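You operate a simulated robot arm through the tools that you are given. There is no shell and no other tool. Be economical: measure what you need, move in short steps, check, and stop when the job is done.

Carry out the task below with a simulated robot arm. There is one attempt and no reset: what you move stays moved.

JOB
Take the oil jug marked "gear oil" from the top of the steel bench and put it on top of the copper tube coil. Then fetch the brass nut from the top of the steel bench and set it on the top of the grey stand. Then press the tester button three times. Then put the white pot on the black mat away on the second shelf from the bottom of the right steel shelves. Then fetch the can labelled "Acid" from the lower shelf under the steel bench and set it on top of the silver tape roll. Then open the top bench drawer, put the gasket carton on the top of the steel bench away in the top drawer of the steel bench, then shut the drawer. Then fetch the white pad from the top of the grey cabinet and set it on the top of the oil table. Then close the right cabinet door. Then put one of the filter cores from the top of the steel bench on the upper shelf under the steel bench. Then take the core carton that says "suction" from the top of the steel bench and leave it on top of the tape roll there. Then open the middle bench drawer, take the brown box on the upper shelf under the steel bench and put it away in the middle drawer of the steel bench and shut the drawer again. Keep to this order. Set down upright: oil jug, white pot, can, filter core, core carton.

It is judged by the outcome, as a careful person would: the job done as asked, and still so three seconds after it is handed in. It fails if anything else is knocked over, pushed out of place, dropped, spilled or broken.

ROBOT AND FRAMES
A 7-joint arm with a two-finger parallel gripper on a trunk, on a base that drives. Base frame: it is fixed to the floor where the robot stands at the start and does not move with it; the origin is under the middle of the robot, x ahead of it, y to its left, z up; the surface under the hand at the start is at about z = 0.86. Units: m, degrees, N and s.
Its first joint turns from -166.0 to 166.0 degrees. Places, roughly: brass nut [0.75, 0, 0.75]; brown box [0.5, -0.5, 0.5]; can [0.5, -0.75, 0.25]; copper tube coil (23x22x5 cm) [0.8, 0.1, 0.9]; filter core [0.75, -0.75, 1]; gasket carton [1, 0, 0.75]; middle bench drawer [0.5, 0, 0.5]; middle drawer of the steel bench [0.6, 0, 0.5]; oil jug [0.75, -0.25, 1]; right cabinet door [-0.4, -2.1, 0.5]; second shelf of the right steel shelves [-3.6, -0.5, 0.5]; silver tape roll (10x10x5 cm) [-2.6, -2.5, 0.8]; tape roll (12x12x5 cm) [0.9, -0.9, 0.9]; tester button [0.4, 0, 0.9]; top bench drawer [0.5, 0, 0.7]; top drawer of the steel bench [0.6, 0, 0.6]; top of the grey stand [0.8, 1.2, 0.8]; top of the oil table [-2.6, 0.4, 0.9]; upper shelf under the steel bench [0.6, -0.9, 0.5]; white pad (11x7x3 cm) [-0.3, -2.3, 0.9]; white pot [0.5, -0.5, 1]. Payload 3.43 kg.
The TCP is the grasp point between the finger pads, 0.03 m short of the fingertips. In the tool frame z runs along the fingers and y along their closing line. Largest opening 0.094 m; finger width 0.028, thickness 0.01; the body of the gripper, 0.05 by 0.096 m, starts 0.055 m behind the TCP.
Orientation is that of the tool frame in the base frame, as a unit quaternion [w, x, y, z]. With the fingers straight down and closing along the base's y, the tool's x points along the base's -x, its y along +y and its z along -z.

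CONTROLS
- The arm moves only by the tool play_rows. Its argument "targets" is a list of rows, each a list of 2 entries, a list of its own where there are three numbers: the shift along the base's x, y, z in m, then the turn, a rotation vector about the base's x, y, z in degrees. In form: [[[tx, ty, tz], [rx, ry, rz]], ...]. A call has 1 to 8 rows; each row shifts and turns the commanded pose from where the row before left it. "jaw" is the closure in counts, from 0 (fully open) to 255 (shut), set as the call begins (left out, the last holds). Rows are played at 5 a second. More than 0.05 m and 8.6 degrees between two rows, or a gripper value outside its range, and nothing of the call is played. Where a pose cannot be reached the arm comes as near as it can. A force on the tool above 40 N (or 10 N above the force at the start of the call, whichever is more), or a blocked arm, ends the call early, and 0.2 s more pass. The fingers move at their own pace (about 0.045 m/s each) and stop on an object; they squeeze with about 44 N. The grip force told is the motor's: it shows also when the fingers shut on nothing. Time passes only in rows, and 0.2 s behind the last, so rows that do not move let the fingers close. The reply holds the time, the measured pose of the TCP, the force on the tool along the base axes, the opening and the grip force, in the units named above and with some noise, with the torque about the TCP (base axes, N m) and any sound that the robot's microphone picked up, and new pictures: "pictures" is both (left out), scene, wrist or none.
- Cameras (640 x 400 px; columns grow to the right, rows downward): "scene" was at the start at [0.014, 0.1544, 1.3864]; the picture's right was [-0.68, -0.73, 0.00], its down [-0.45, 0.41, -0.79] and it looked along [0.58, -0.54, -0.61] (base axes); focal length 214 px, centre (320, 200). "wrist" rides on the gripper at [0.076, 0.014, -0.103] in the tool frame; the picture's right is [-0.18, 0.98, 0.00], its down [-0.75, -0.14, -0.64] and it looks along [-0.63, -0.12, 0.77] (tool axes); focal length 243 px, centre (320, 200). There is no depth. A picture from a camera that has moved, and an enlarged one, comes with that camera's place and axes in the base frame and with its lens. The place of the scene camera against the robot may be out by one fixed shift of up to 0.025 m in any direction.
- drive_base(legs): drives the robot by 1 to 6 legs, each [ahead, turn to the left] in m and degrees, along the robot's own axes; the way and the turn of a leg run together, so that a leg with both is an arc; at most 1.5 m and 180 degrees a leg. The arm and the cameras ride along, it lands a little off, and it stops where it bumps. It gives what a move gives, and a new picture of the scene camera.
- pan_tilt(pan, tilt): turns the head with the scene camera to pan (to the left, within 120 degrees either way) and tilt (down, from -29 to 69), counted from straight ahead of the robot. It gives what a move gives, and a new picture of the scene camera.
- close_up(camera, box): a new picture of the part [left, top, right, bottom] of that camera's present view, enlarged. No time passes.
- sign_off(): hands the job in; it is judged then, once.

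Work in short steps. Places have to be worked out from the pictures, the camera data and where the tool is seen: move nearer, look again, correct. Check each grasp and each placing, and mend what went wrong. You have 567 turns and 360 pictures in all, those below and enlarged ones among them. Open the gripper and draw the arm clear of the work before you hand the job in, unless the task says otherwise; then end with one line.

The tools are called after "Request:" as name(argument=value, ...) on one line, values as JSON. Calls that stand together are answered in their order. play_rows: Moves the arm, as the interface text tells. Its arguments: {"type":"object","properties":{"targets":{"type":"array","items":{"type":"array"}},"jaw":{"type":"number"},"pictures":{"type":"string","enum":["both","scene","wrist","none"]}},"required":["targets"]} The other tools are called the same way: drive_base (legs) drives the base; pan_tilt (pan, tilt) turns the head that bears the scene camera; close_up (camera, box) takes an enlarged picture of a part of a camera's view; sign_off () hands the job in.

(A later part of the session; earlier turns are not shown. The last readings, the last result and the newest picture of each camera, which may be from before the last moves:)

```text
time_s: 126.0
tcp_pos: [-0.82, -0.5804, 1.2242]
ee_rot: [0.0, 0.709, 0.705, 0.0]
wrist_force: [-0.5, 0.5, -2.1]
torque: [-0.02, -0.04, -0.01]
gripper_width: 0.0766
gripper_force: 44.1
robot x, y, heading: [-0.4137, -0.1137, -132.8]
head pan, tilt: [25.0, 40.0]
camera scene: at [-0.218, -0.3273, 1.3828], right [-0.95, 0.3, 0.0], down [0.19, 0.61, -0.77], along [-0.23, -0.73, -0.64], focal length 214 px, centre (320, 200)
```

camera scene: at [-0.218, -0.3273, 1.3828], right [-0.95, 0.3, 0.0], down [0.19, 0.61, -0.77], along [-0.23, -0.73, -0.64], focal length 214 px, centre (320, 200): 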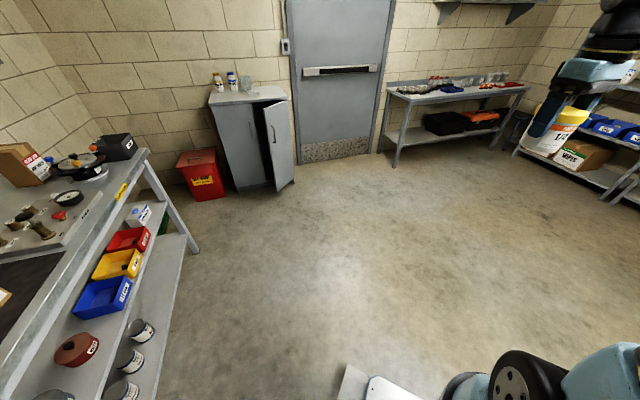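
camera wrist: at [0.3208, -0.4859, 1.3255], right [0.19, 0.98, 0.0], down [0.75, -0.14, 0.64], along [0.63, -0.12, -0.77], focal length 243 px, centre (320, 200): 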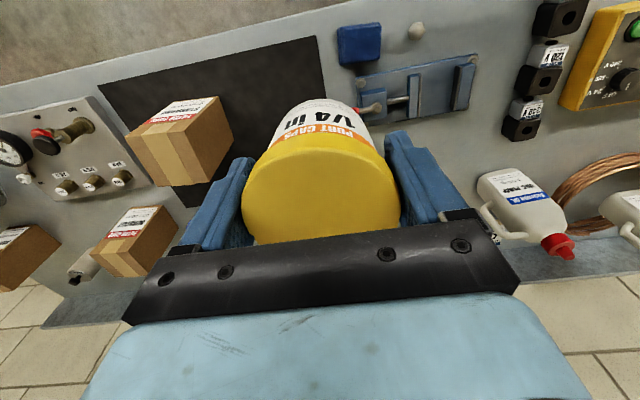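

Free now. Turn to about -170° and drive in two legs toward the shelves.

Request:
drive_base(legs=[[0, -19], [0, -18.5], [1.2, 0]])

Request:
pan_tilt(pan=10, tilt=30)

```text
time_s: 134.4
tcp_pos: [-2.1983, -0.4687, 1.2251]
ee_rot: [0.0, 0.895, 0.447, 0.0]
wrist_force: [0.5, 0.0, -2.6]
torque: [0.0, -0.02, 0.0]
gripper_width: 0.0762
gripper_force: 43.8
robot x, y, heading: [-1.5956, -0.334, -169.1]
head pan, tilt: [25.0, 40.0]
camera scene: at [-1.5524, -0.6202, 1.3827], right [-0.58, 0.81, 0.0], down [0.52, 0.38, -0.77], along [-0.62, -0.45, -0.64], focal length 214 px, centre (320, 200)
```

scene: 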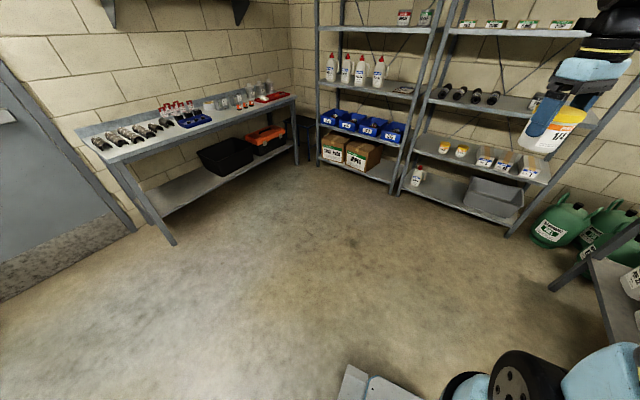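

```text
time_s: 135.2
tcp_pos: [-2.1979, -0.4697, 1.2245]
ee_rot: [-0.001, 0.895, 0.446, 0.0]
wrist_force: [-0.1, 0.2, -2.1]
torque: [0.01, 0.0, 0.0]
gripper_width: 0.0764
gripper_force: 44.5
robot x, y, heading: [-1.5932, -0.3354, -169.5]
head pan, tilt: [10.0, 30.0]
camera scene: at [-1.5679, -0.6026, 1.398], right [-0.36, 0.93, 0.0], down [0.47, 0.18, -0.87], along [-0.81, -0.31, -0.5], focal length 214 px, centre (320, 200)
```

scene: 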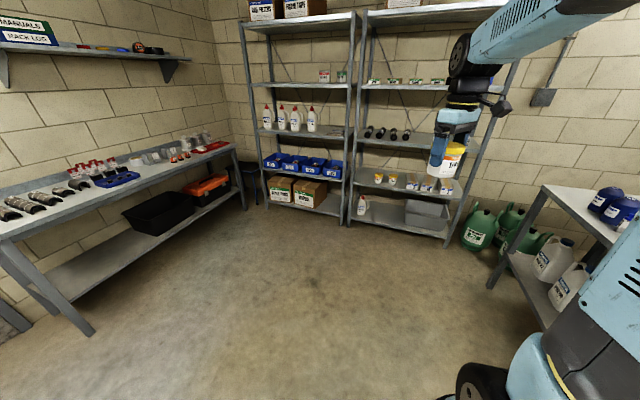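

I zoom on the right shelves.

Request:
close_up(camera="scene", box=[335, 60, 495, 250])

```text
2.11 times, centred on (415, 155) of scene
camera zoom: at [-1.5679, -0.6026, 1.398], right [-0.36, 0.93, 0.0], down [0.47, 0.18, -0.87], along [-0.81, -0.31, -0.5], focal length 452 px, centre (120, 295)
```

zoom: 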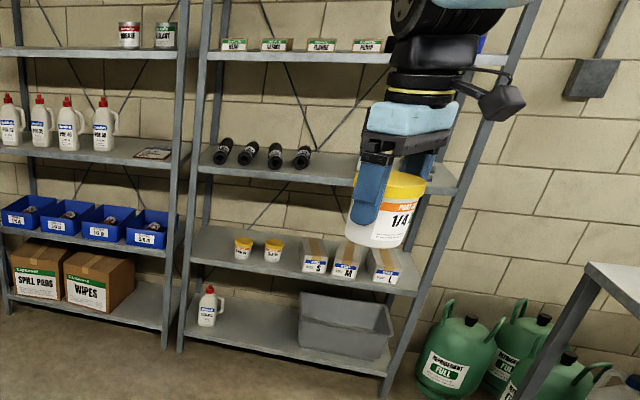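

The 0.4 m shelf gap is too low for a vertical hand, so I need to regrasp the pot with a tilted/horizontal tool. I look at the nearby oil table as a place to set it for a moment.

Request:
pan_tilt(pan=-35, tilt=30)

```text
time_s: 136.3
tcp_pos: [-2.199, -0.4695, 1.2258]
ee_rot: [0.0, 0.895, 0.447, -0.001]
wrist_force: [-0.4, 0.4, -1.6]
torque: [0.01, -0.01, 0.01]
gripper_width: 0.0766
gripper_force: 44.1
robot x, y, heading: [-1.5985, -0.3313, -169.0]
head pan, tilt: [-35.0, 30.0]
camera scene: at [-1.5659, -0.5334, 1.3981], right [0.41, 0.91, 0.0], down [0.46, -0.2, -0.87], along [-0.79, 0.35, -0.5], focal length 214 px, centre (320, 200)
```

scene: 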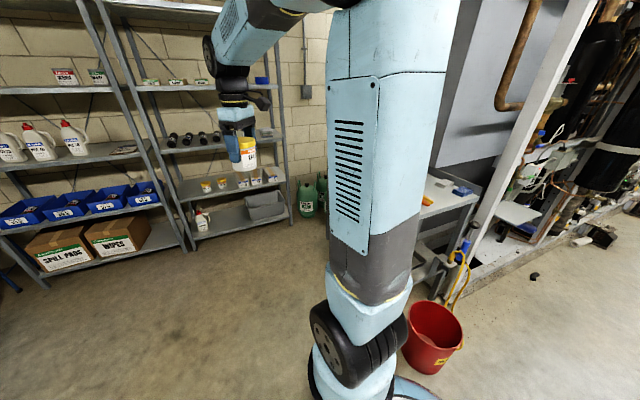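

Request:
pan_tilt(pan=-60, tilt=25)

```text
time_s: 137.2
tcp_pos: [-2.1979, -0.4691, 1.2254]
ee_rot: [0.0, 0.894, 0.448, 0.001]
wrist_force: [0.8, 0.3, -1.9]
torque: [0.0, 0.0, 0.0]
gripper_width: 0.0765
gripper_force: 43.8
robot x, y, heading: [-1.5948, -0.3329, -169.0]
head pan, tilt: [-60.0, 25.0]
camera scene: at [-1.5436, -0.5008, 1.406], right [0.76, 0.65, 0.0], down [0.28, -0.32, -0.91], along [-0.59, 0.69, -0.42], focal length 214 px, centre (320, 200)
```

scene: 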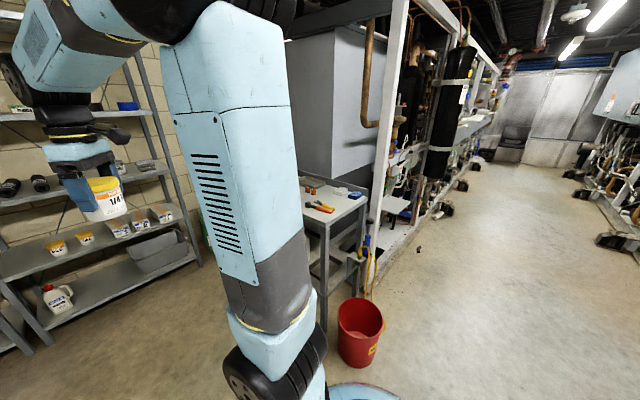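

The table has free top area. I drive to face it (robot near [-2.6, -0.4], heading 90°).

Request:
drive_base(legs=[[0, -6], [0.95, 0], [0, -32], [0, -32], [0, -30]])

Request:
pan_tilt(pan=0, tilt=35)

```text
time_s: 146.2
tcp_pos: [-2.9068, 0.0798, 1.2257]
ee_rot: [0.0, 0.993, -0.116, 0.0]
wrist_force: [-0.1, -0.1, -1.8]
torque: [0.04, -0.06, -0.01]
gripper_width: 0.0763
gripper_force: 44.0
robot x, y, heading: [-2.5999, -0.4597, 122.1]
head pan, tilt: [-60.0, 25.0]
stopped in leg 4: the robot was blocked; the commanded pose is now the measured one
camera scene: at [-2.7127, -0.5722, 1.406], right [0.88, -0.47, 0.0], down [-0.2, -0.37, -0.91], along [0.42, 0.8, -0.42], focal length 214 px, centre (320, 200)
```

scene: 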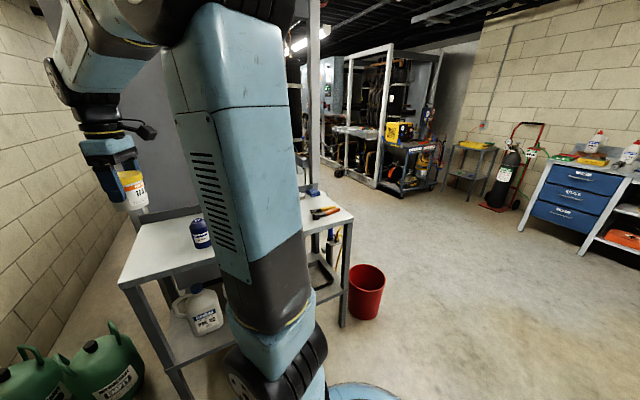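

```text
time_s: 147.5
tcp_pos: [-2.9065, 0.0794, 1.226]
ee_rot: [0.001, 0.993, -0.116, 0.0]
wrist_force: [-0.3, -0.1, -2.1]
torque: [0.0, -0.02, 0.0]
gripper_width: 0.0759
gripper_force: 44.2
robot x, y, heading: [-2.5992, -0.4599, 122.3]
head pan, tilt: [0.0, 35.0]
camera scene: at [-2.8022, -0.579, 1.3903], right [0.85, 0.53, 0.0], down [0.31, -0.49, -0.82], along [-0.44, 0.69, -0.57], focal length 214 px, centre (320, 200)
```

scene: 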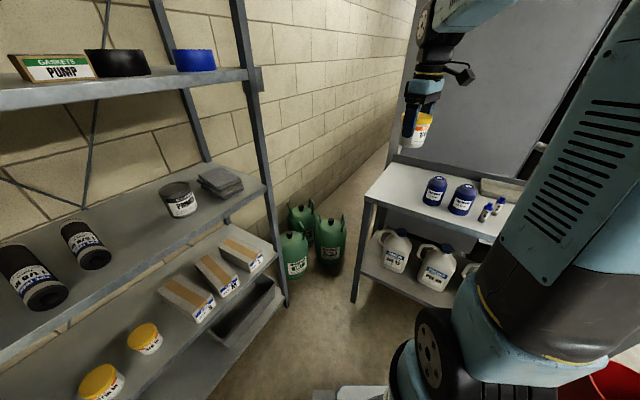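

Good view: the table's left front top is free near [-2.93, 0.32]. I check with the wrist camera while moving over it.

Request:
play_rows(targets=[[[0, 0.045, 0], [0, 0, 0]], [[-0.005, 0.045, 0], [0, 0, 0]], [[-0.01, 0.045, -0.01], [0, 0, 0]], [[-0.01, 0.045, -0.02], [0, 0, 0]], [[0, 0.04, -0.03], [0, 0, 0]], [[0, 0, 0], [0, 0, 0]]], pictures="both")

```text
refused: row 4 steps farther than a row can; nothing moved
```

Request:
play_rows(targets=[[[0, 0.045, 0], [0, 0, 0]], [[-0.005, 0.045, 0], [0, 0, 0]], [[-0.01, 0.045, -0.01], [0, 0, 0]], [[-0.01, 0.04, -0.02], [0, 0, 0]], [[0, 0.04, -0.03], [0, 0, 0]], [[0, 0, 0], [0, 0, 0]]], pictures="both")

```text
time_s: 148.9
tcp_pos: [-2.9287, 0.2942, 1.1668]
ee_rot: [0.0, 0.993, -0.117, 0.0]
wrist_force: [-0.4, 0.4, -2.5]
torque: [0.01, 0.0, 0.01]
gripper_width: 0.0763
gripper_force: 43.7
robot x, y, heading: [-2.5956, -0.4592, 122.1]
head pan, tilt: [0.0, 35.0]
camera scene: at [-2.8025, -0.5786, 1.3903], right [0.85, 0.53, 0.0], down [0.31, -0.49, -0.82], along [-0.44, 0.69, -0.57], focal length 214 px, centre (320, 200)
camera wrist: at [-2.8569, 0.2624, 1.2687], right [-0.41, -0.91, 0.0], down [-0.7, 0.31, 0.64], along [-0.59, 0.26, -0.77], focal length 243 px, centre (320, 200)
```

scene: 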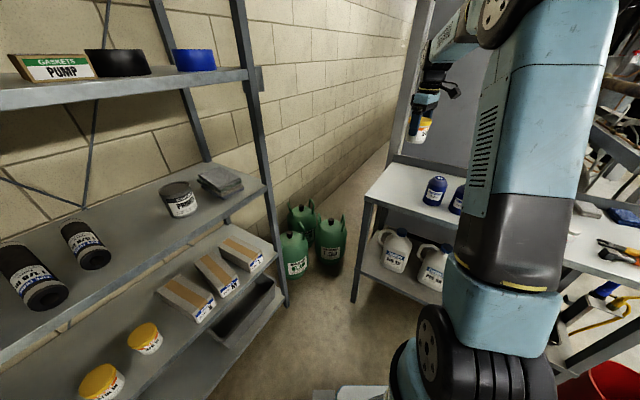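
wrist: 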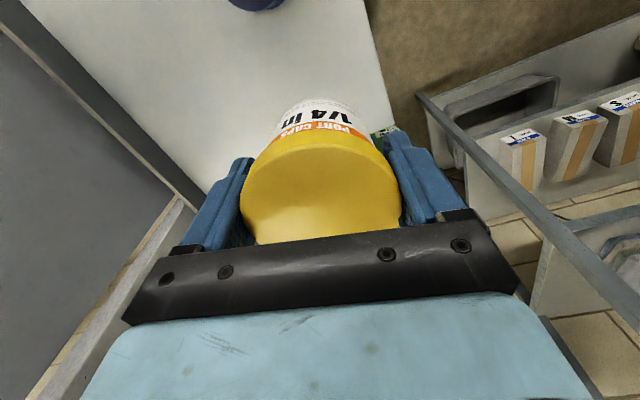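

The spot is on the table about 8 cm from the edge. I shift slightly inward and lower.

Request:
play_rows(targets=[[[0.01, 0.025, -0.03], [0, 0, 0]], [[0, 0, -0.05], [0, 0, 0]], [[0, 0, -0.05], [0, 0, 0]], [[0, 0, -0.03], [0, 0, 0]], [[0, 0, 0], [0, 0, 0]]], pictures="wrist")

```text
time_s: 150.1
tcp_pos: [-2.9214, 0.3192, 1.0053]
ee_rot: [0.001, 0.993, -0.117, 0.0]
wrist_force: [-0.4, 0.5, -2.4]
torque: [-0.01, -0.01, 0.01]
gripper_width: 0.0761
gripper_force: 43.8
robot x, y, heading: [-2.5988, -0.4589, 122.1]
head pan, tilt: [0.0, 35.0]
camera wrist: at [-2.8505, 0.2878, 1.108], right [-0.41, -0.91, 0.0], down [-0.7, 0.31, 0.64], along [-0.59, 0.26, -0.77], focal length 243 px, centre (320, 200)
```

wrist: 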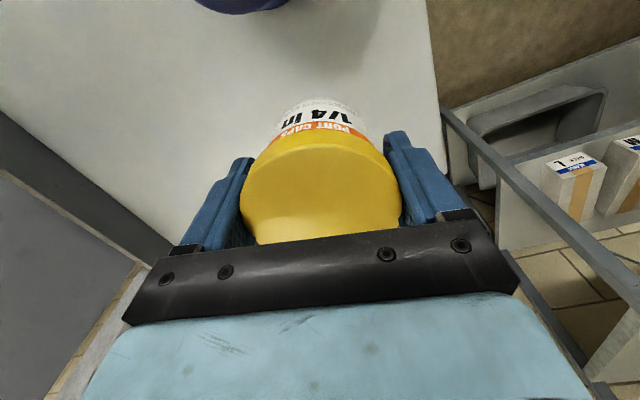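

Request:
play_rows(targets=[[[0, 0, -0.015], [0, 0, 0]], [[0, 0, -0.01], [0, 0, 0]], [[0, 0, -0.006], [0, 0, 0]], [[0, 0, -0.005], [0, 0, 0]], [[0, 0, 0], [0, 0, 0]]], pictures="none")

```text
time_s: 151.3
tcp_pos: [-2.9204, 0.3213, 0.9682]
ee_rot: [0.0, 0.993, -0.116, 0.0]
wrist_force: [-0.4, 0.3, -3.0]
torque: [0.04, -0.01, -0.01]
gripper_width: 0.0758
gripper_force: 43.9
robot x, y, heading: [-2.5986, -0.4626, 122.3]
head pan, tilt: [0.0, 35.0]
```

Request:
play_rows(targets=[[[0, 0, -0.004], [0, 0, 0]], [[0, 0, -0.004], [0, 0, 0]], [[0, 0, -0.004], [0, 0, 0]], [[0, 0, -0.003], [0, 0, 0]], [[0, 0, 0], [0, 0, 0]]], pictures="none")

```text
time_s: 152.5
tcp_pos: [-2.9223, 0.3225, 0.9547]
ee_rot: [0.001, 0.993, -0.116, 0.0]
wrist_force: [0.7, -0.3, -2.9]
torque: [0.04, -0.02, -0.04]
gripper_width: 0.0757
gripper_force: 44.4
robot x, y, heading: [-2.5975, -0.4612, 122.2]
head pan, tilt: [0.0, 35.0]
```

Request:
play_rows(targets=[[[0, 0, -0.004], [0, 0, 0]], [[0, 0, -0.004], [0, 0, 0]], [[0, 0, -0.003], [0, 0, 0]], [[0, 0, -0.003], [0, 0, 0]], [[0, 0, 0], [0, 0, 0]]], pictures="none")

```text
time_s: 153.7
tcp_pos: [-2.9228, 0.3196, 0.9397]
ee_rot: [0.001, 0.993, -0.117, 0.0]
wrist_force: [0.4, 0.1, -2.2]
torque: [-0.03, -0.04, -0.03]
gripper_width: 0.0761
gripper_force: 43.7
robot x, y, heading: [-2.5985, -0.4595, 122.3]
head pan, tilt: [0.0, 35.0]
```

Request:
play_rows(targets=[[[0, 0, -0.004], [0, 0, 0]], [[0, 0, -0.004], [0, 0, 0]], [[0, 0, -0.003], [0, 0, 0]], [[0, 0, -0.003], [0, 0, 0]], [[0, 0, 0], [0, 0, 0]]], pictures="wrist")

```text
time_s: 154.9
tcp_pos: [-2.9226, 0.3205, 0.9255]
ee_rot: [-0.001, 0.993, -0.116, 0.0]
wrist_force: [0.1, -0.9, -2.1]
torque: [0.03, -0.03, 0.02]
gripper_width: 0.0759
gripper_force: 44.4
robot x, y, heading: [-2.5989, -0.4615, 122.0]
head pan, tilt: [0.0, 35.0]
camera wrist: at [-2.8505, 0.2884, 1.0282], right [-0.41, -0.91, 0.0], down [-0.7, 0.31, 0.64], along [-0.59, 0.26, -0.77], focal length 243 px, centre (320, 200)
```

wrist: 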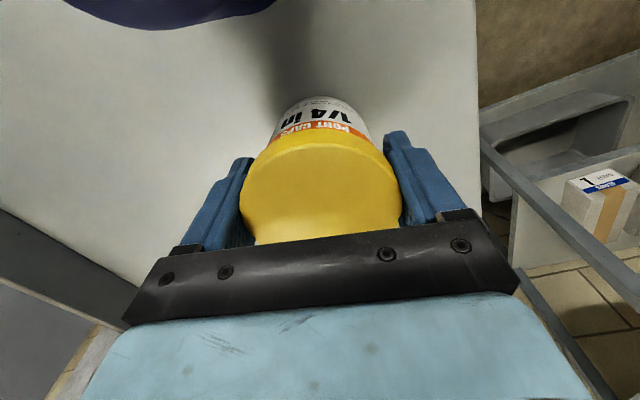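

Request:
play_rows(targets=[[[0, 0, -0.004], [0, 0, 0]], [[0, 0, -0.004], [0, 0, 0]], [[0, 0, -0.003], [0, 0, 0]], [[0, 0, -0.003], [0, 0, 0]], [[0, 0, 0], [0, 0, 0]]], pictures="none")

```text
time_s: 156.2
tcp_pos: [-2.9232, 0.32, 0.9155]
ee_rot: [-0.001, 0.993, -0.117, -0.001]
wrist_force: [0.7, -1.0, 4.1]
torque: [-0.12, -0.14, -0.03]
gripper_width: 0.0752
gripper_force: 44.1
robot x, y, heading: [-2.5983, -0.4592, 122.1]
head pan, tilt: [0.0, 35.0]
stopped in row 5: the force on the tool passed its limit at 40 N (the readings are from after the stop); the commanded pose is now the measured one
```

Contact: table top ≈ 0.85. I release and rise.

Request:
play_rows(targets=[[[0, 0, 0], [0, 0, 0]], [[0, 0, 0], [0, 0, 0]], [[0, 0, 0], [0, 0, 0]], [[0, 0, 0.03], [0, 0, 0]], [[0, 0, 0.05], [0, 0, 0]], [[0, 0, 0.05], [0, 0, 0]], [[0, 0, 0.05], [0, 0, 0]], [[0, 0, 0], [0, 0, 0]]], jaw=0, pictures="wrist")

```text
time_s: 158.0
tcp_pos: [-2.9215, 0.3182, 1.097]
ee_rot: [-0.002, 0.993, -0.116, 0.0]
wrist_force: [0.2, 0.3, 0.0]
torque: [0.02, 0.0, 0.0]
gripper_width: 0.0938
gripper_force: 0.1
robot x, y, heading: [-2.5972, -0.4585, 122.0]
head pan, tilt: [0.0, 35.0]
camera wrist: at [-2.8507, 0.2866, 1.1989], right [-0.41, -0.91, 0.0], down [-0.7, 0.31, 0.64], along [-0.59, 0.26, -0.76], focal length 243 px, centre (320, 200)
```

wrist: 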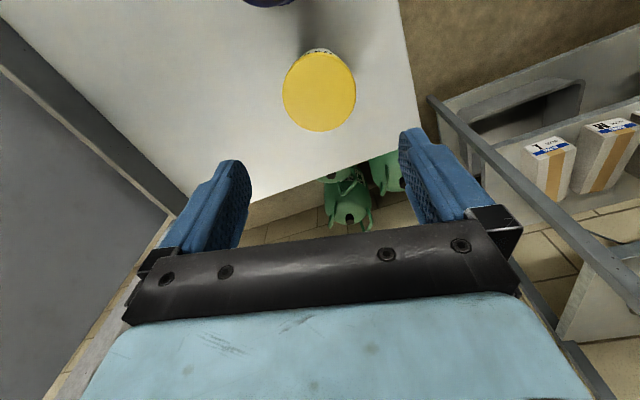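

Pot stands on the table at [-2.922, 0.319]. I retreat and turn the hand 130° so that the camera will be on top once I pitch the tool forward.

Request:
play_rows(targets=[[[0.006, -0.013, 0.01], [0, 0, 8.2]], [[0.006, -0.013, 0.01], [0, 0, 8.2]], [[0.006, -0.013, 0.01], [0, 0, 8.2]], [[0.006, -0.013, 0.01], [0, 0, 8.2]], [[0.006, -0.013, 0.01], [0, 0, 8.2]], [[0.006, -0.013, 0], [0, 0, 8.2]], [[0.006, -0.013, 0], [0, 0, 8.2]], [[0.006, -0.013, 0], [0, 0, 8.2]]], pictures="none")

Request:
play_rows(targets=[[[0.006, -0.013, 0], [0, 0, 8.2]], [[0.006, -0.013, 0], [0, 0, 8.2]], [[0.006, -0.013, 0], [0, 0, 8.2]], [[0.006, -0.013, 0], [0, 0, 8.2]], [[0.006, -0.013, 0], [0, 0, 8.2]], [[0.006, -0.013, 0], [0, 0, 8.2]], [[0.006, -0.013, 0], [0, 0, 8.2]], [[0.006, -0.013, 0], [0, 0, 8.2]]], pictures="wrist")

```text
time_s: 159.8
tcp_pos: [-2.8748, 0.2171, 1.1442]
ee_rot: [-0.002, 0.897, 0.442, -0.003]
wrist_force: [0.1, -0.4, -0.1]
torque: [0.0, 0.02, 0.0]
gripper_width: 0.094
gripper_force: 0.1
robot x, y, heading: [-2.5998, -0.4617, 122.1]
head pan, tilt: [0.0, 35.0]
```

```text
time_s: 161.8
tcp_pos: [-2.9394, 0.0736, 1.1133]
ee_rot: [0.035, 0.435, 0.9, -0.009]
wrist_force: [1.9, -0.5, -0.5]
torque: [-0.03, 0.0, 0.03]
gripper_width: 0.0939
gripper_force: 0.1
out of reach, approached as far as the arm can: row 7
robot x, y, heading: [-2.6018, -0.4605, 122.4]
head pan, tilt: [0.0, 35.0]
stopped in row 8: the arm was blocked; the commanded pose is now the measured one
camera wrist: at [-2.9813, 0.147, 1.2099], right [0.88, 0.47, 0.03], down [0.32, -0.65, 0.69], along [0.34, -0.6, -0.72], focal length 243 px, centre (320, 200)
```

wrist: 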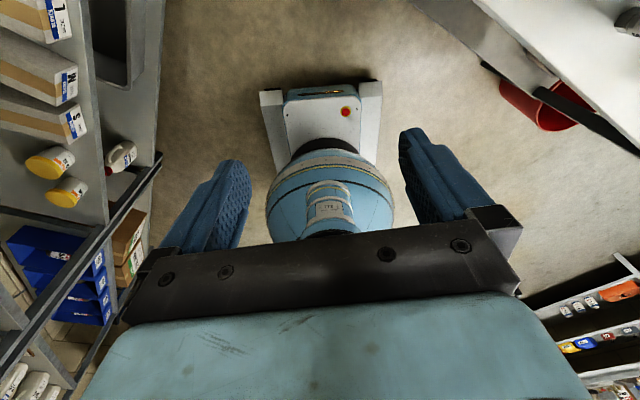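

The hand is flipped (camera forward). Now I pitch the tool forward in steps and see whether the arm follows.

Request:
play_rows(targets=[[[0, 0, 0.01], [6.8, 4.24, 0]], [[0, 0, 0.01], [6.8, 4.24, 0]], [[0, 0, 0.01], [6.8, 4.24, 0]], [[0, 0, 0.01], [6.8, 4.24, 0]], [[0, 0, 0], [6.8, 4.24, 0]], [[0, 0, 0], [6.8, 4.24, 0]], [[0, 0, 0], [6.8, 4.24, 0]], [[0, 0, 0], [0, 0, 0]]], pictures="wrist")

```text
time_s: 163.6
tcp_pos: [-2.9406, 0.0732, 1.1538]
ee_rot: [-0.366, 0.396, 0.806, 0.243]
wrist_force: [-0.6, -0.4, -0.4]
torque: [-0.04, -0.01, -0.03]
gripper_width: 0.0941
gripper_force: 0.1
robot x, y, heading: [-2.5973, -0.4614, 122.4]
head pan, tilt: [0.0, 35.0]
camera wrist: at [-2.9187, 0.0463, 1.2773], right [0.88, 0.48, -0.04], down [0.46, -0.86, -0.21], along [-0.14, 0.17, -0.98], focal length 243 px, centre (320, 200)
```

wrist: 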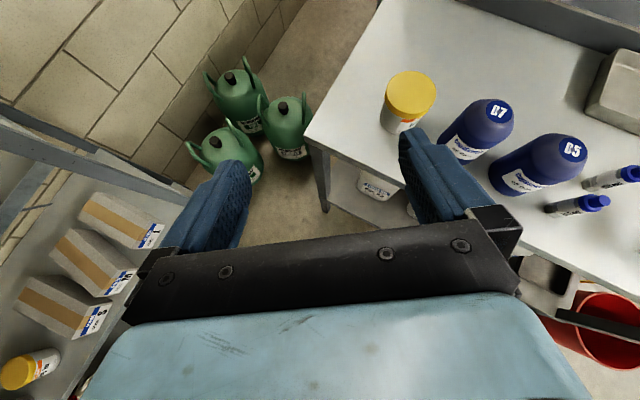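

Excellent: tool now pitched with the camera on top, pot in view. The blue jug is close on the right, so I yaw to come in more from the front (bearing ~95°) and pitch a bit more, approaching to a standoff.

Request:
play_rows(targets=[[[0, 0.01, -0.02], [0, 0, -8.4]], [[0, 0.01, -0.02], [0, 0, -8.4]], [[0, 0.01, -0.02], [0, 0, -8.2]], [[0.01, 0.02, -0.02], [8, 0.7, 0]], [[0.01, 0.02, -0.03], [0, 0, 0]], [[0.008, 0.02, -0.03], [0, 0, 0]], [[0, 0.02, -0.03], [0, 0, 0]], [[0, 0, 0], [0, 0, 0]]], pictures="wrist")

```text
time_s: 165.4
tcp_pos: [-2.914, 0.1801, 0.9851]
ee_rot: [-0.348, 0.539, 0.677, 0.361]
wrist_force: [0.4, -0.3, 0.9]
torque: [-0.01, 0.04, -0.01]
gripper_width: 0.0939
gripper_force: 0.2
robot x, y, heading: [-2.5969, -0.4619, 122.2]
head pan, tilt: [0.0, 35.0]
camera wrist: at [-2.9049, 0.1307, 1.1032], right [1.0, 0.07, -0.05], down [0.05, -0.94, -0.34], along [-0.07, 0.34, -0.94], focal length 243 px, centre (320, 200)
```

wrist: 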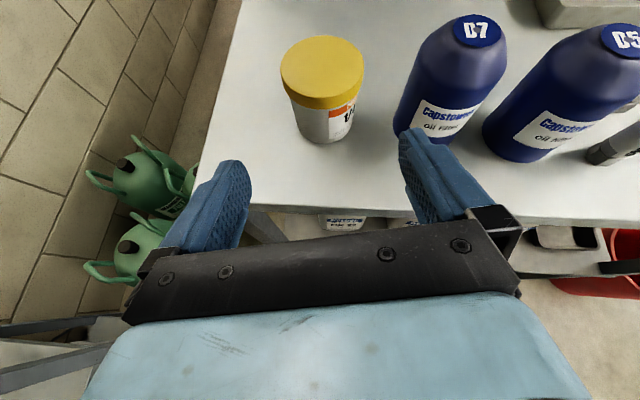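

Prediction matches the view. I advance along the tool axis onto the pot, checking midway.

Request:
play_rows(targets=[[[-0.002, 0.025, -0.035], [0, 0, 0]], [[-0.002, 0.025, -0.025], [0, 0, 0]], [[-0.002, 0.03, -0.015], [0, 0, 0]], [[0, 0, 0], [0, 0, 0]]], pictures="wrist")

```text
time_s: 166.4
tcp_pos: [-2.9179, 0.2603, 0.9074]
ee_rot: [-0.349, 0.539, 0.677, 0.36]
wrist_force: [-0.2, -0.4, 0.3]
torque: [-0.02, -0.03, 0.01]
gripper_width: 0.0943
gripper_force: 0.1
robot x, y, heading: [-2.6, -0.4608, 122.0]
head pan, tilt: [0.0, 35.0]
camera wrist: at [-2.9088, 0.2116, 1.0255], right [1.0, 0.07, -0.05], down [0.05, -0.94, -0.34], along [-0.07, 0.34, -0.94], focal length 243 px, centre (320, 200)
```

wrist: 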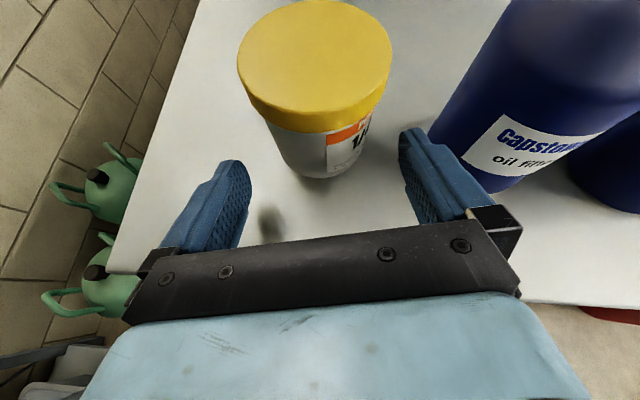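

Pot between the fingers' path, jug clear. Advance and grip.

Request:
play_rows(targets=[[[-0.002, 0.02, -0.006], [0, 0, 0]], [[-0.002, 0.02, -0.006], [0, 0, 0]], [[0, 0.015, -0.006], [0, 0, 0]], [[0, 0, 0], [0, 0, 0]]], pictures="wrist")

```text
time_s: 167.4
tcp_pos: [-2.9218, 0.3187, 0.8912]
ee_rot: [-0.349, 0.539, 0.677, 0.361]
wrist_force: [1.0, -16.2, 17.7]
torque: [-0.29, 0.84, 0.84]
gripper_width: 0.0936
gripper_force: 0.2
robot x, y, heading: [-2.6007, -0.4601, 122.1]
head pan, tilt: [0.0, 35.0]
camera wrist: at [-2.9122, 0.2682, 1.0102], right [1.0, 0.07, -0.05], down [0.05, -0.94, -0.35], along [-0.07, 0.34, -0.94], focal length 243 px, centre (320, 200)
```

wrist: 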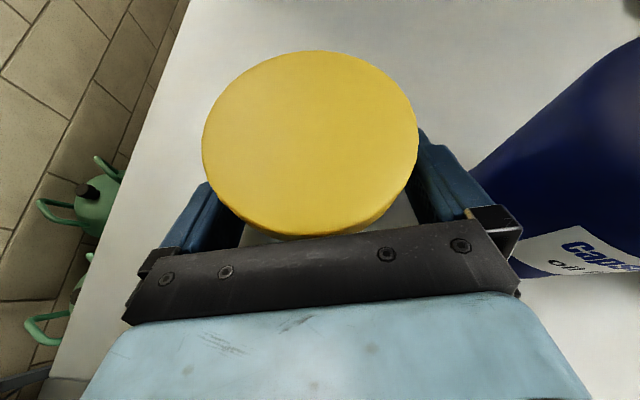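

The palm touches the lid's edge. I back off 8 mm and close.

Request:
play_rows(targets=[[[0, -0.007, 0.004], [0, 0, 0]], [[0, 0, 0], [0, 0, 0]]], pictures="none")

Request:
play_rows(targets=[[[0, 0, 0], [0, 0, 0]], [[0, 0, 0], [0, 0, 0]], [[0, 0, 0], [0, 0, 0]], [[0, 0, 0], [0, 0, 0]]], jaw=255, pictures="wrist")

```text
time_s: 168.0
tcp_pos: [-2.922, 0.3111, 0.8958]
ee_rot: [-0.347, 0.54, 0.677, 0.361]
wrist_force: [0.8, -0.3, -0.1]
torque: [-0.03, -0.04, -0.04]
gripper_width: 0.0942
gripper_force: 0.0
robot x, y, heading: [-2.5967, -0.4598, 122.2]
head pan, tilt: [0.0, 35.0]
```

```text
time_s: 169.0
tcp_pos: [-2.9218, 0.3109, 0.8952]
ee_rot: [-0.348, 0.539, 0.677, 0.36]
wrist_force: [0.0, -0.5, 0.5]
torque: [-0.04, -0.03, 0.02]
gripper_width: 0.0741
gripper_force: 43.9
robot x, y, heading: [-2.5971, -0.4616, 122.3]
head pan, tilt: [0.0, 35.0]
camera wrist: at [-2.9128, 0.2619, 1.013], right [1.0, 0.07, -0.05], down [0.05, -0.94, -0.34], along [-0.07, 0.34, -0.94], focal length 243 px, centre (320, 200)
```

wrist: 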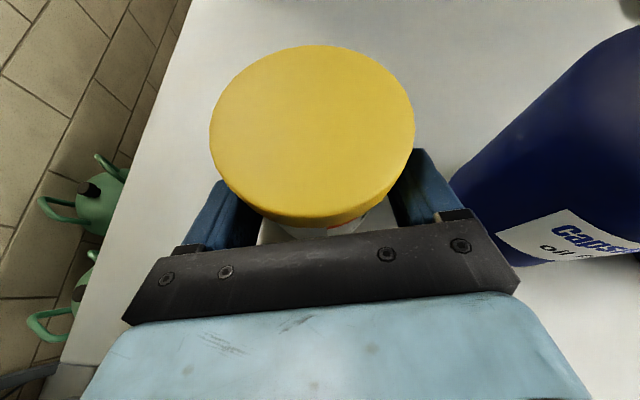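

Firm grip on the body (74 mm). I lift straight up and check that it hangs upright, then retract.

Request:
play_rows(targets=[[[0, 0, 0.03], [0, 0, 0]], [[0, 0, 0.05], [0, 0, 0]], [[0, 0, 0.05], [0, 0, 0]], [[0.01, -0.045, 0.01], [0, 0, 0]], [[0.015, -0.045, 0], [0, 0, 0]], [[0.02, -0.045, 0], [0, 0, 0]], [[0.02, -0.045, 0], [0, 0, 0]], [[0.02, -0.04, 0], [0, 0, 0]]], pictures="both")

```text
time_s: 170.8
tcp_pos: [-2.857, 0.1316, 1.0513]
ee_rot: [-0.346, 0.54, 0.676, 0.361]
wrist_force: [0.2, 0.8, -1.9]
torque: [-0.01, 0.01, -0.01]
gripper_width: 0.074
gripper_force: 43.9
out of reach, approached as far as the arm can: row 7, 8
robot x, y, heading: [-2.5969, -0.4606, 122.2]
head pan, tilt: [0.0, 35.0]
camera scene: at [-2.8024, -0.5789, 1.3903], right [0.85, 0.53, 0.0], down [0.31, -0.49, -0.82], along [-0.44, 0.69, -0.57], focal length 214 px, centre (320, 200)
camera wrist: at [-2.8482, 0.0817, 1.1694], right [1.0, 0.07, -0.05], down [0.05, -0.94, -0.34], along [-0.07, 0.34, -0.94], focal length 243 px, centre (320, 200)
```

scene: 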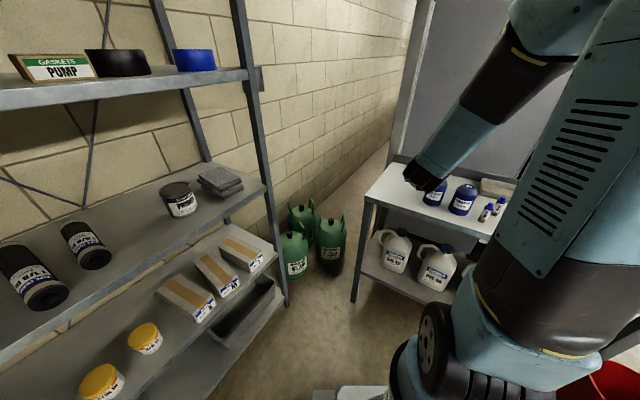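
wrist: 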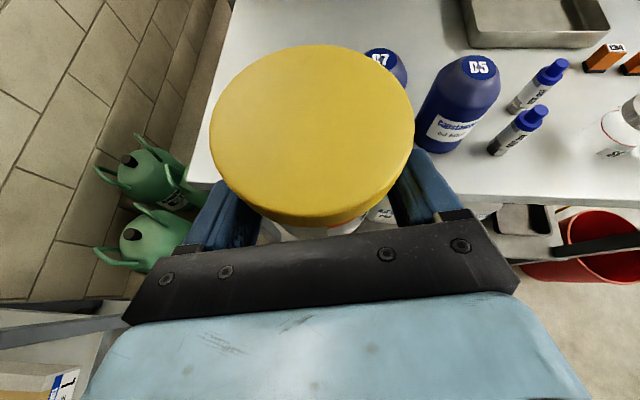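

Upright and firm. I reverse the base and turn to face the shelves.

Request:
drive_base(legs=[[-0.35, 0], [0, 20], [0, 20], [0, 18]])

Request:
pan_tilt(pan=0, tilt=40)

```text
time_s: 175.2
tcp_pos: [-2.954, -0.4051, 1.0516]
ee_rot: [-0.436, 0.323, 0.803, 0.246]
wrist_force: [-0.3, -1.0, -1.2]
torque: [-0.04, 0.0, 0.0]
gripper_width: 0.0738
gripper_force: 44.0
robot x, y, heading: [-2.3963, -0.7257, 156.7]
head pan, tilt: [0.0, 35.0]
stopped in leg 3: the robot was blocked; the commanded pose is now the measured one
camera scene: at [-2.5056, -0.9482, 1.3903], right [0.4, 0.92, 0.0], down [0.53, -0.23, -0.82], along [-0.75, 0.32, -0.57], focal length 214 px, centre (320, 200)
```

scene: 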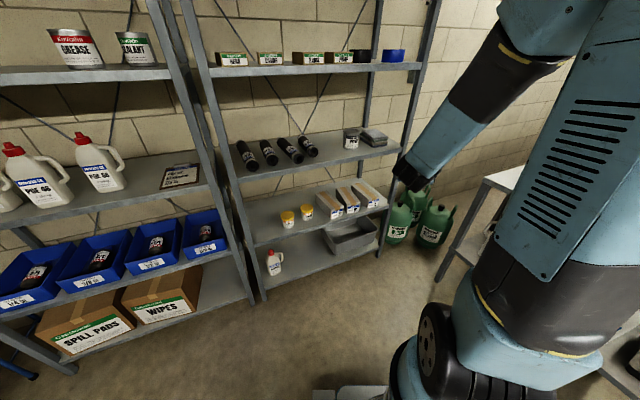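

```text
time_s: 175.9
tcp_pos: [-2.9536, -0.4051, 1.0534]
ee_rot: [-0.436, 0.323, 0.803, 0.246]
wrist_force: [0.2, -0.2, -2.1]
torque: [-0.03, -0.02, 0.01]
gripper_width: 0.0738
gripper_force: 43.8
robot x, y, heading: [-2.4003, -0.7241, 156.6]
head pan, tilt: [0.0, 40.0]
camera scene: at [-2.5028, -0.9494, 1.3827], right [0.4, 0.92, 0.0], down [0.59, -0.25, -0.77], along [-0.7, 0.3, -0.64], focal length 214 px, centre (320, 200)
```

scene: 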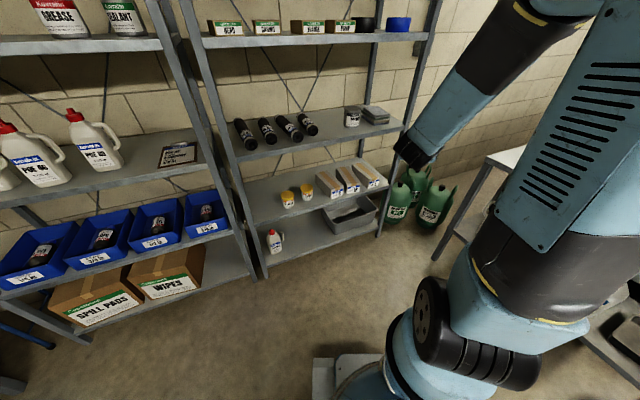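

I zoom on the second shelf.

Request:
close_up(camera="scene", box=[210, 90, 410, 270])

```text
2.22 times, centred on (310, 180) of scene
camera zoom: at [-2.5028, -0.9494, 1.3827], right [0.4, 0.92, 0.0], down [0.59, -0.25, -0.77], along [-0.7, 0.3, -0.64], focal length 477 px, centre (342, 244)
```

zoom: 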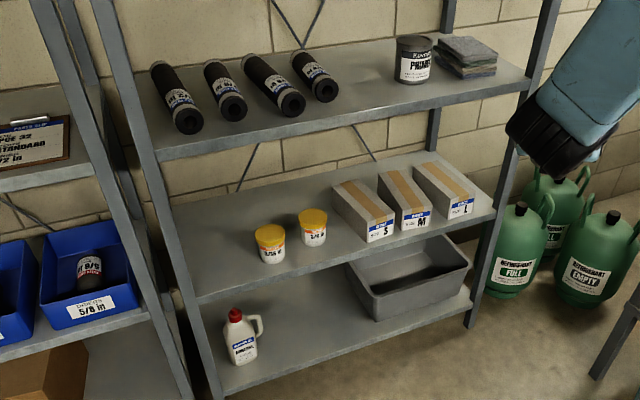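

Target spot: about [-3.455, -0.865] on shelf 2 (left of the small pots). I turn to heading 180 and advance 0.2 m.

Request:
drive_base(legs=[[0, 12], [0, 11.5], [0.2, 0]])

```text
time_s: 179.2
tcp_pos: [-3.2387, -0.6475, 1.0526]
ee_rot: [-0.477, 0.156, 0.851, 0.154]
wrist_force: [-0.4, -0.7, -1.8]
torque: [0.0, -0.03, -0.04]
gripper_width: 0.0735
gripper_force: 44.0
robot x, y, heading: [-2.5977, -0.7097, 179.9]
head pan, tilt: [0.0, 40.0]
camera scene: at [-2.6171, -0.9633, 1.3827], right [0.0, 1.0, 0.0], down [0.64, 0.0, -0.77], along [-0.77, 0.0, -0.64], focal length 214 px, centre (320, 200)
```

scene: 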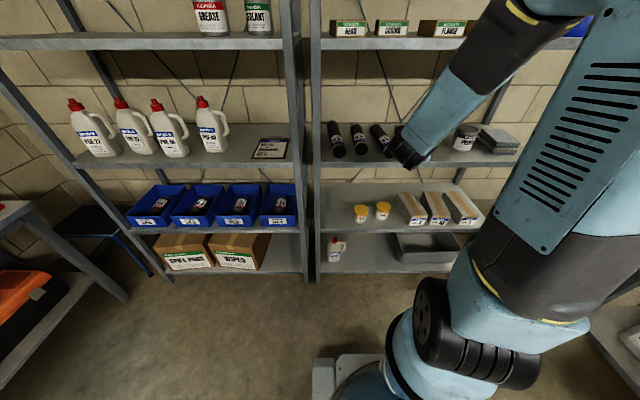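

Aligned. I yaw the tool to point straight at the shelf while moving to y = -0.86, then lower in front of the shelf.

Request:
play_rows(targets=[[[0, -0.035, 0], [0, 0, 5.4]], [[0, -0.035, 0], [0, 0, 5.4]], [[0, -0.035, 0], [0, 0, 5.4]], [[0, -0.035, 0], [0, 0, 5.4]], [[0, -0.035, 0], [0, 0, 5.4]], [[0, -0.037, 0], [0, 0, 0]], [[0, 0, 0], [0, 0, 0]]], pictures="wrist")

```text
time_s: 180.8
tcp_pos: [-3.2438, -0.8603, 1.0517]
ee_rot: [-0.499, -0.048, 0.864, 0.037]
wrist_force: [1.1, -0.7, -1.8]
torque: [-0.02, 0.0, 0.04]
gripper_width: 0.0734
gripper_force: 44.0
out of reach, approached as far as the arm can: row 2
robot x, y, heading: [-2.5972, -0.715, 179.7]
head pan, tilt: [0.0, 40.0]
camera wrist: at [-3.1926, -0.8572, 1.1701], right [0.05, 1.0, -0.05], down [0.94, -0.06, -0.34], along [-0.35, -0.03, -0.94], focal length 243 px, centre (320, 200)
```

wrist: 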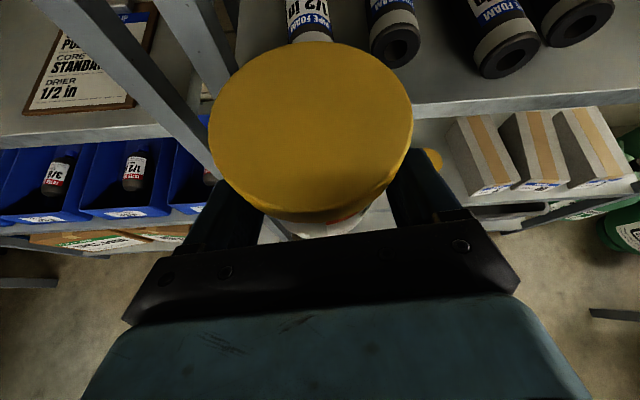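

Pointing at the shelf. Lower in front of it.

Request:
play_rows(targets=[[[0, 0, -0.048], [0, 0, 0]], [[0, 0, -0.048], [0, 0, 0]], [[0, 0, -0.048], [0, 0, 0]], [[0, 0, -0.048], [0, 0, 0]], [[0, 0, -0.048], [0, 0, 0]], [[0, 0, -0.048], [0, 0, 0]], [[0, 0, -0.048], [0, 0, 0]], [[0, 0, 0], [0, 0, 0]]], pictures="both")

```text
time_s: 182.6
tcp_pos: [-3.2535, -0.8683, 0.7205]
ee_rot: [-0.499, -0.046, 0.864, 0.038]
wrist_force: [-0.2, 1.2, -1.7]
torque: [-0.01, 0.0, 0.01]
gripper_width: 0.0729
gripper_force: 44.0
out of reach, approached as far as the arm can: row 2, 3
robot x, y, heading: [-2.6007, -0.7084, 179.6]
head pan, tilt: [0.0, 40.0]
camera scene: at [-2.6171, -0.9631, 1.3827], right [0.01, 1.0, 0.0], down [0.64, 0.0, -0.77], along [-0.77, 0.0, -0.64], focal length 214 px, centre (320, 200)
camera wrist: at [-3.2037, -0.8658, 0.8383], right [0.05, 1.0, -0.05], down [0.94, -0.06, -0.34], along [-0.35, -0.03, -0.94], focal length 243 px, centre (320, 200)
```

scene: 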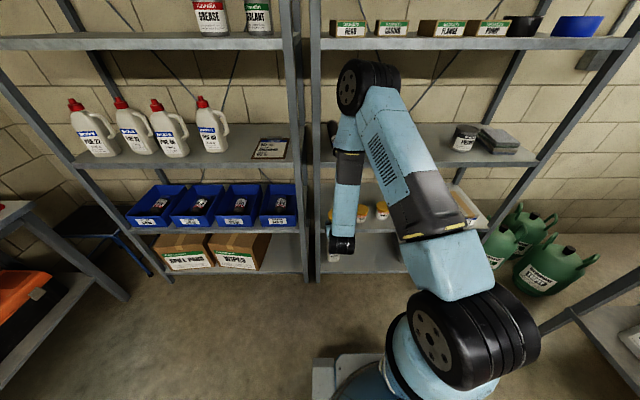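
wrist: 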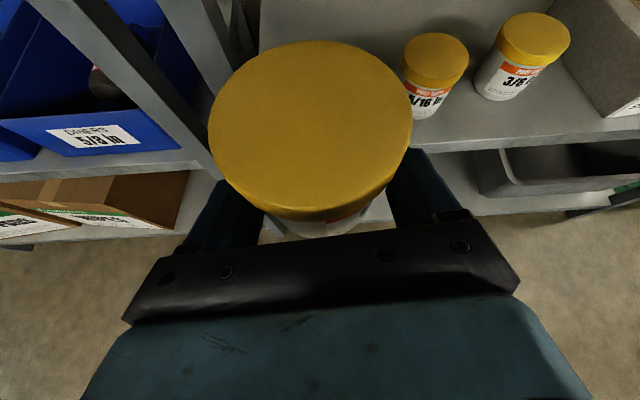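

The gap is between the left post (y≈-0.95) and the small pot (left side ≈ -0.735). I aim at y = -0.845 and lower to z 0.62.

Request:
play_rows(targets=[[[0, 0.01, -0.035], [0, 0, 0]], [[0, 0.012, -0.035], [0, 0, 0]], [[0, 0, -0.03], [0, 0, 0]], [[0, 0, 0], [0, 0, 0]]], pictures="wrist")

```text
time_s: 183.6
tcp_pos: [-3.2576, -0.8457, 0.6201]
ee_rot: [-0.499, -0.047, 0.865, 0.038]
wrist_force: [-0.7, 0.0, -2.4]
torque: [-0.03, -0.02, 0.01]
gripper_width: 0.0728
gripper_force: 43.7
robot x, y, heading: [-2.5989, -0.7116, 179.7]
head pan, tilt: [0.0, 40.0]
camera wrist: at [-3.2067, -0.8426, 0.7372], right [0.05, 1.0, -0.05], down [0.94, -0.06, -0.34], along [-0.35, -0.03, -0.94], focal length 243 px, centre (320, 200)
```

wrist: 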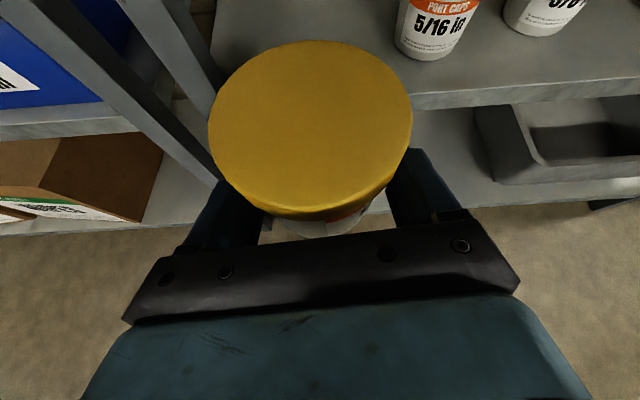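

Front edge at x≈-3.39. I insert over the shelf.

Request:
play_rows(targets=[[[-0.05, 0, 0], [0, 0, 0]], [[-0.05, 0, 0], [0, 0, 0]], [[-0.05, 0, 0], [0, 0, 0]], [[-0.045, 0, 0], [0, 0, 0]], [[0, 0, 0], [0, 0, 0]]], pictures="both")

```text
time_s: 184.8
tcp_pos: [-3.4513, -0.8473, 0.6213]
ee_rot: [-0.499, -0.046, 0.864, 0.038]
wrist_force: [0.5, -0.1, -2.6]
torque: [0.02, -0.01, -0.01]
gripper_width: 0.0729
gripper_force: 43.7
robot x, y, heading: [-2.6006, -0.7091, 179.7]
head pan, tilt: [0.0, 40.0]
camera scene: at [-2.6173, -0.9631, 1.3827], right [0.01, 1.0, 0.0], down [0.64, 0.0, -0.77], along [-0.77, 0.0, -0.64], focal length 214 px, centre (320, 200)
camera wrist: at [-3.4008, -0.8442, 0.7388], right [0.05, 1.0, -0.05], down [0.94, -0.06, -0.34], along [-0.34, -0.03, -0.94], focal length 243 px, centre (320, 200)
```

scene: 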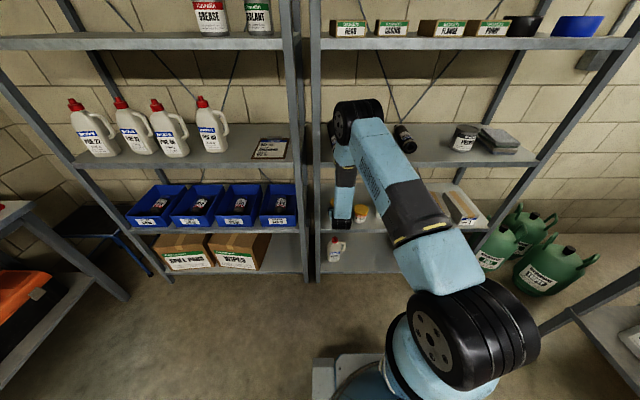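
wrist: 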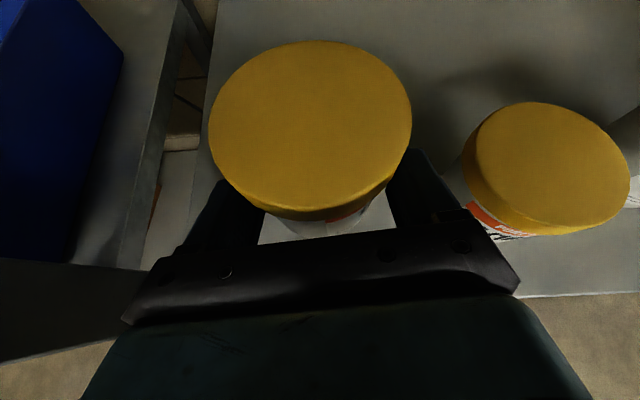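

Small pot is clear (left edge y≈-0.748). I lower to contact.

Request:
play_rows(targets=[[[0, 0, -0.03], [0, 0, 0]], [[0, 0, -0.015], [0, 0, 0]], [[0, 0, -0.005], [0, 0, 0]], [[0, 0, 0], [0, 0, 0]]], pictures="none")

Request:
play_rows(targets=[[[0, 0, -0.004], [0, 0, 0]], [[0, 0, -0.003], [0, 0, 0]], [[0, 0, -0.003], [0, 0, 0]], [[0, 0, 0], [0, 0, 0]]], pictures="none")

```text
time_s: 185.8
tcp_pos: [-3.4512, -0.8446, 0.5734]
ee_rot: [-0.502, -0.046, 0.863, 0.039]
wrist_force: [0.2, 6.0, 31.5]
torque: [-0.9, 0.46, -0.1]
gripper_width: 0.073
gripper_force: 44.4
robot x, y, heading: [-2.5957, -0.7095, 179.6]
head pan, tilt: [0.0, 40.0]
```

```text
time_s: 186.1
tcp_pos: [-3.4515, -0.8469, 0.5711]
ee_rot: [-0.501, -0.046, 0.863, 0.038]
wrist_force: [-0.5, -1.3, 9.5]
torque: [-0.42, 0.12, -0.04]
gripper_width: 0.0718
gripper_force: 43.5
robot x, y, heading: [-2.5981, -0.7083, 179.7]
head pan, tilt: [0.0, 40.0]
stopped in row 1: the force on the tool passed its limit at 48 N (the readings are from after the stop); the commanded pose is now the measured one
```

Pot is down on the shelf. I open and withdraw along the tool axis.

Request:
play_rows(targets=[[[0, 0, 0], [0, 0, 0]], [[0, 0, 0], [0, 0, 0]], [[0, 0, 0], [0, 0, 0]], [[0.02, 0, 0.012], [0, 0, 0]], [[0.035, 0, 0.02], [0, 0, 0]], [[0.04, 0, 0.02], [0, 0, 0]], [[0.04, 0, 0.02], [0, 0, 0]], [[0, 0, 0], [0, 0, 0]]], jaw=0, pictures="wrist")

```text
time_s: 187.9
tcp_pos: [-3.3179, -0.8448, 0.6445]
ee_rot: [-0.501, -0.047, 0.863, 0.037]
wrist_force: [-0.3, -0.3, -0.1]
torque: [0.02, 0.0, 0.02]
gripper_width: 0.0941
gripper_force: 0.1
robot x, y, heading: [-2.5992, -0.7124, 179.8]
head pan, tilt: [0.0, 40.0]
camera wrist: at [-3.2663, -0.8426, 0.762], right [0.05, 1.0, -0.05], down [0.94, -0.06, -0.35], along [-0.35, -0.03, -0.94], focal length 243 px, centre (320, 200)
```

wrist: 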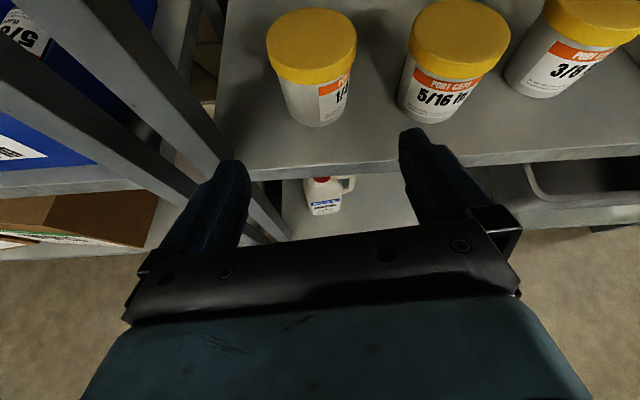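

The white pot stands upright on the second shelf. I lift the arm out, back away and turn around to go to the bench's lower shelf.

Request:
play_rows(targets=[[[0.04, 0, 0.02], [0, 0, 0]], [[0.02, 0, 0.045], [0, 0, 0]], [[0, 0, 0.05], [0, 0, 0]], [[0, 0, 0.05], [0, 0, 0]], [[0, 0, 0.05], [0, 0, 0]], [[0, 0, 0.05], [0, 0, 0]], [[0, 0, 0.05], [0, 0, 0]], [[0, 0, 0.05], [0, 0, 0]]], pictures="none")

Request:
drive_base(legs=[[-0.6, 0], [0, 45], [0, 45], [0, 45], [0, 45]])

```text
time_s: 189.7
tcp_pos: [-3.2621, -0.8491, 1.0061]
ee_rot: [-0.501, -0.047, 0.864, 0.037]
wrist_force: [-0.1, -0.6, -0.4]
torque: [-0.02, 0.01, -0.02]
gripper_width: 0.094
gripper_force: 0.1
out of reach, approached as far as the arm can: row 5
robot x, y, heading: [-2.6017, -0.7109, 179.8]
head pan, tilt: [0.0, 40.0]
```

```text
time_s: 195.3
tcp_pos: [-2.4123, -1.2484, 1.0082]
ee_rot: [-0.484, -0.341, 0.794, -0.137]
wrist_force: [-1.0, 0.4, 0.1]
torque: [-0.03, 0.02, 0.02]
gripper_width: 0.0939
gripper_force: 0.1
robot x, y, heading: [-2.0242, -0.6809, -138.4]
head pan, tilt: [0.0, 40.0]
stopped in leg 2: the robot was blocked; the commanded pose is now the measured one
camera scene: at [-1.8769, -0.8912, 1.3827], right [-0.66, 0.75, 0.0], down [0.48, 0.43, -0.77], along [-0.57, -0.51, -0.64], focal length 214 px, centre (320, 200)
```

scene: 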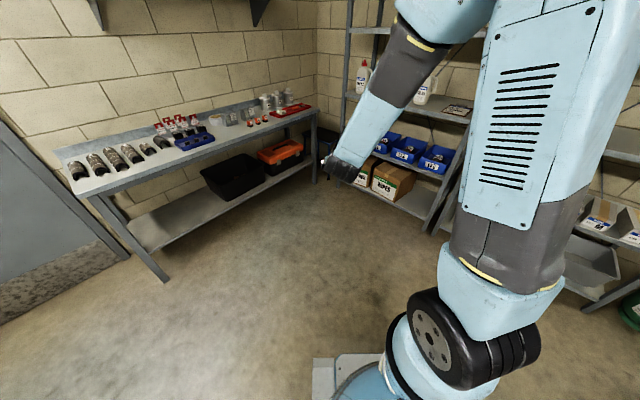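

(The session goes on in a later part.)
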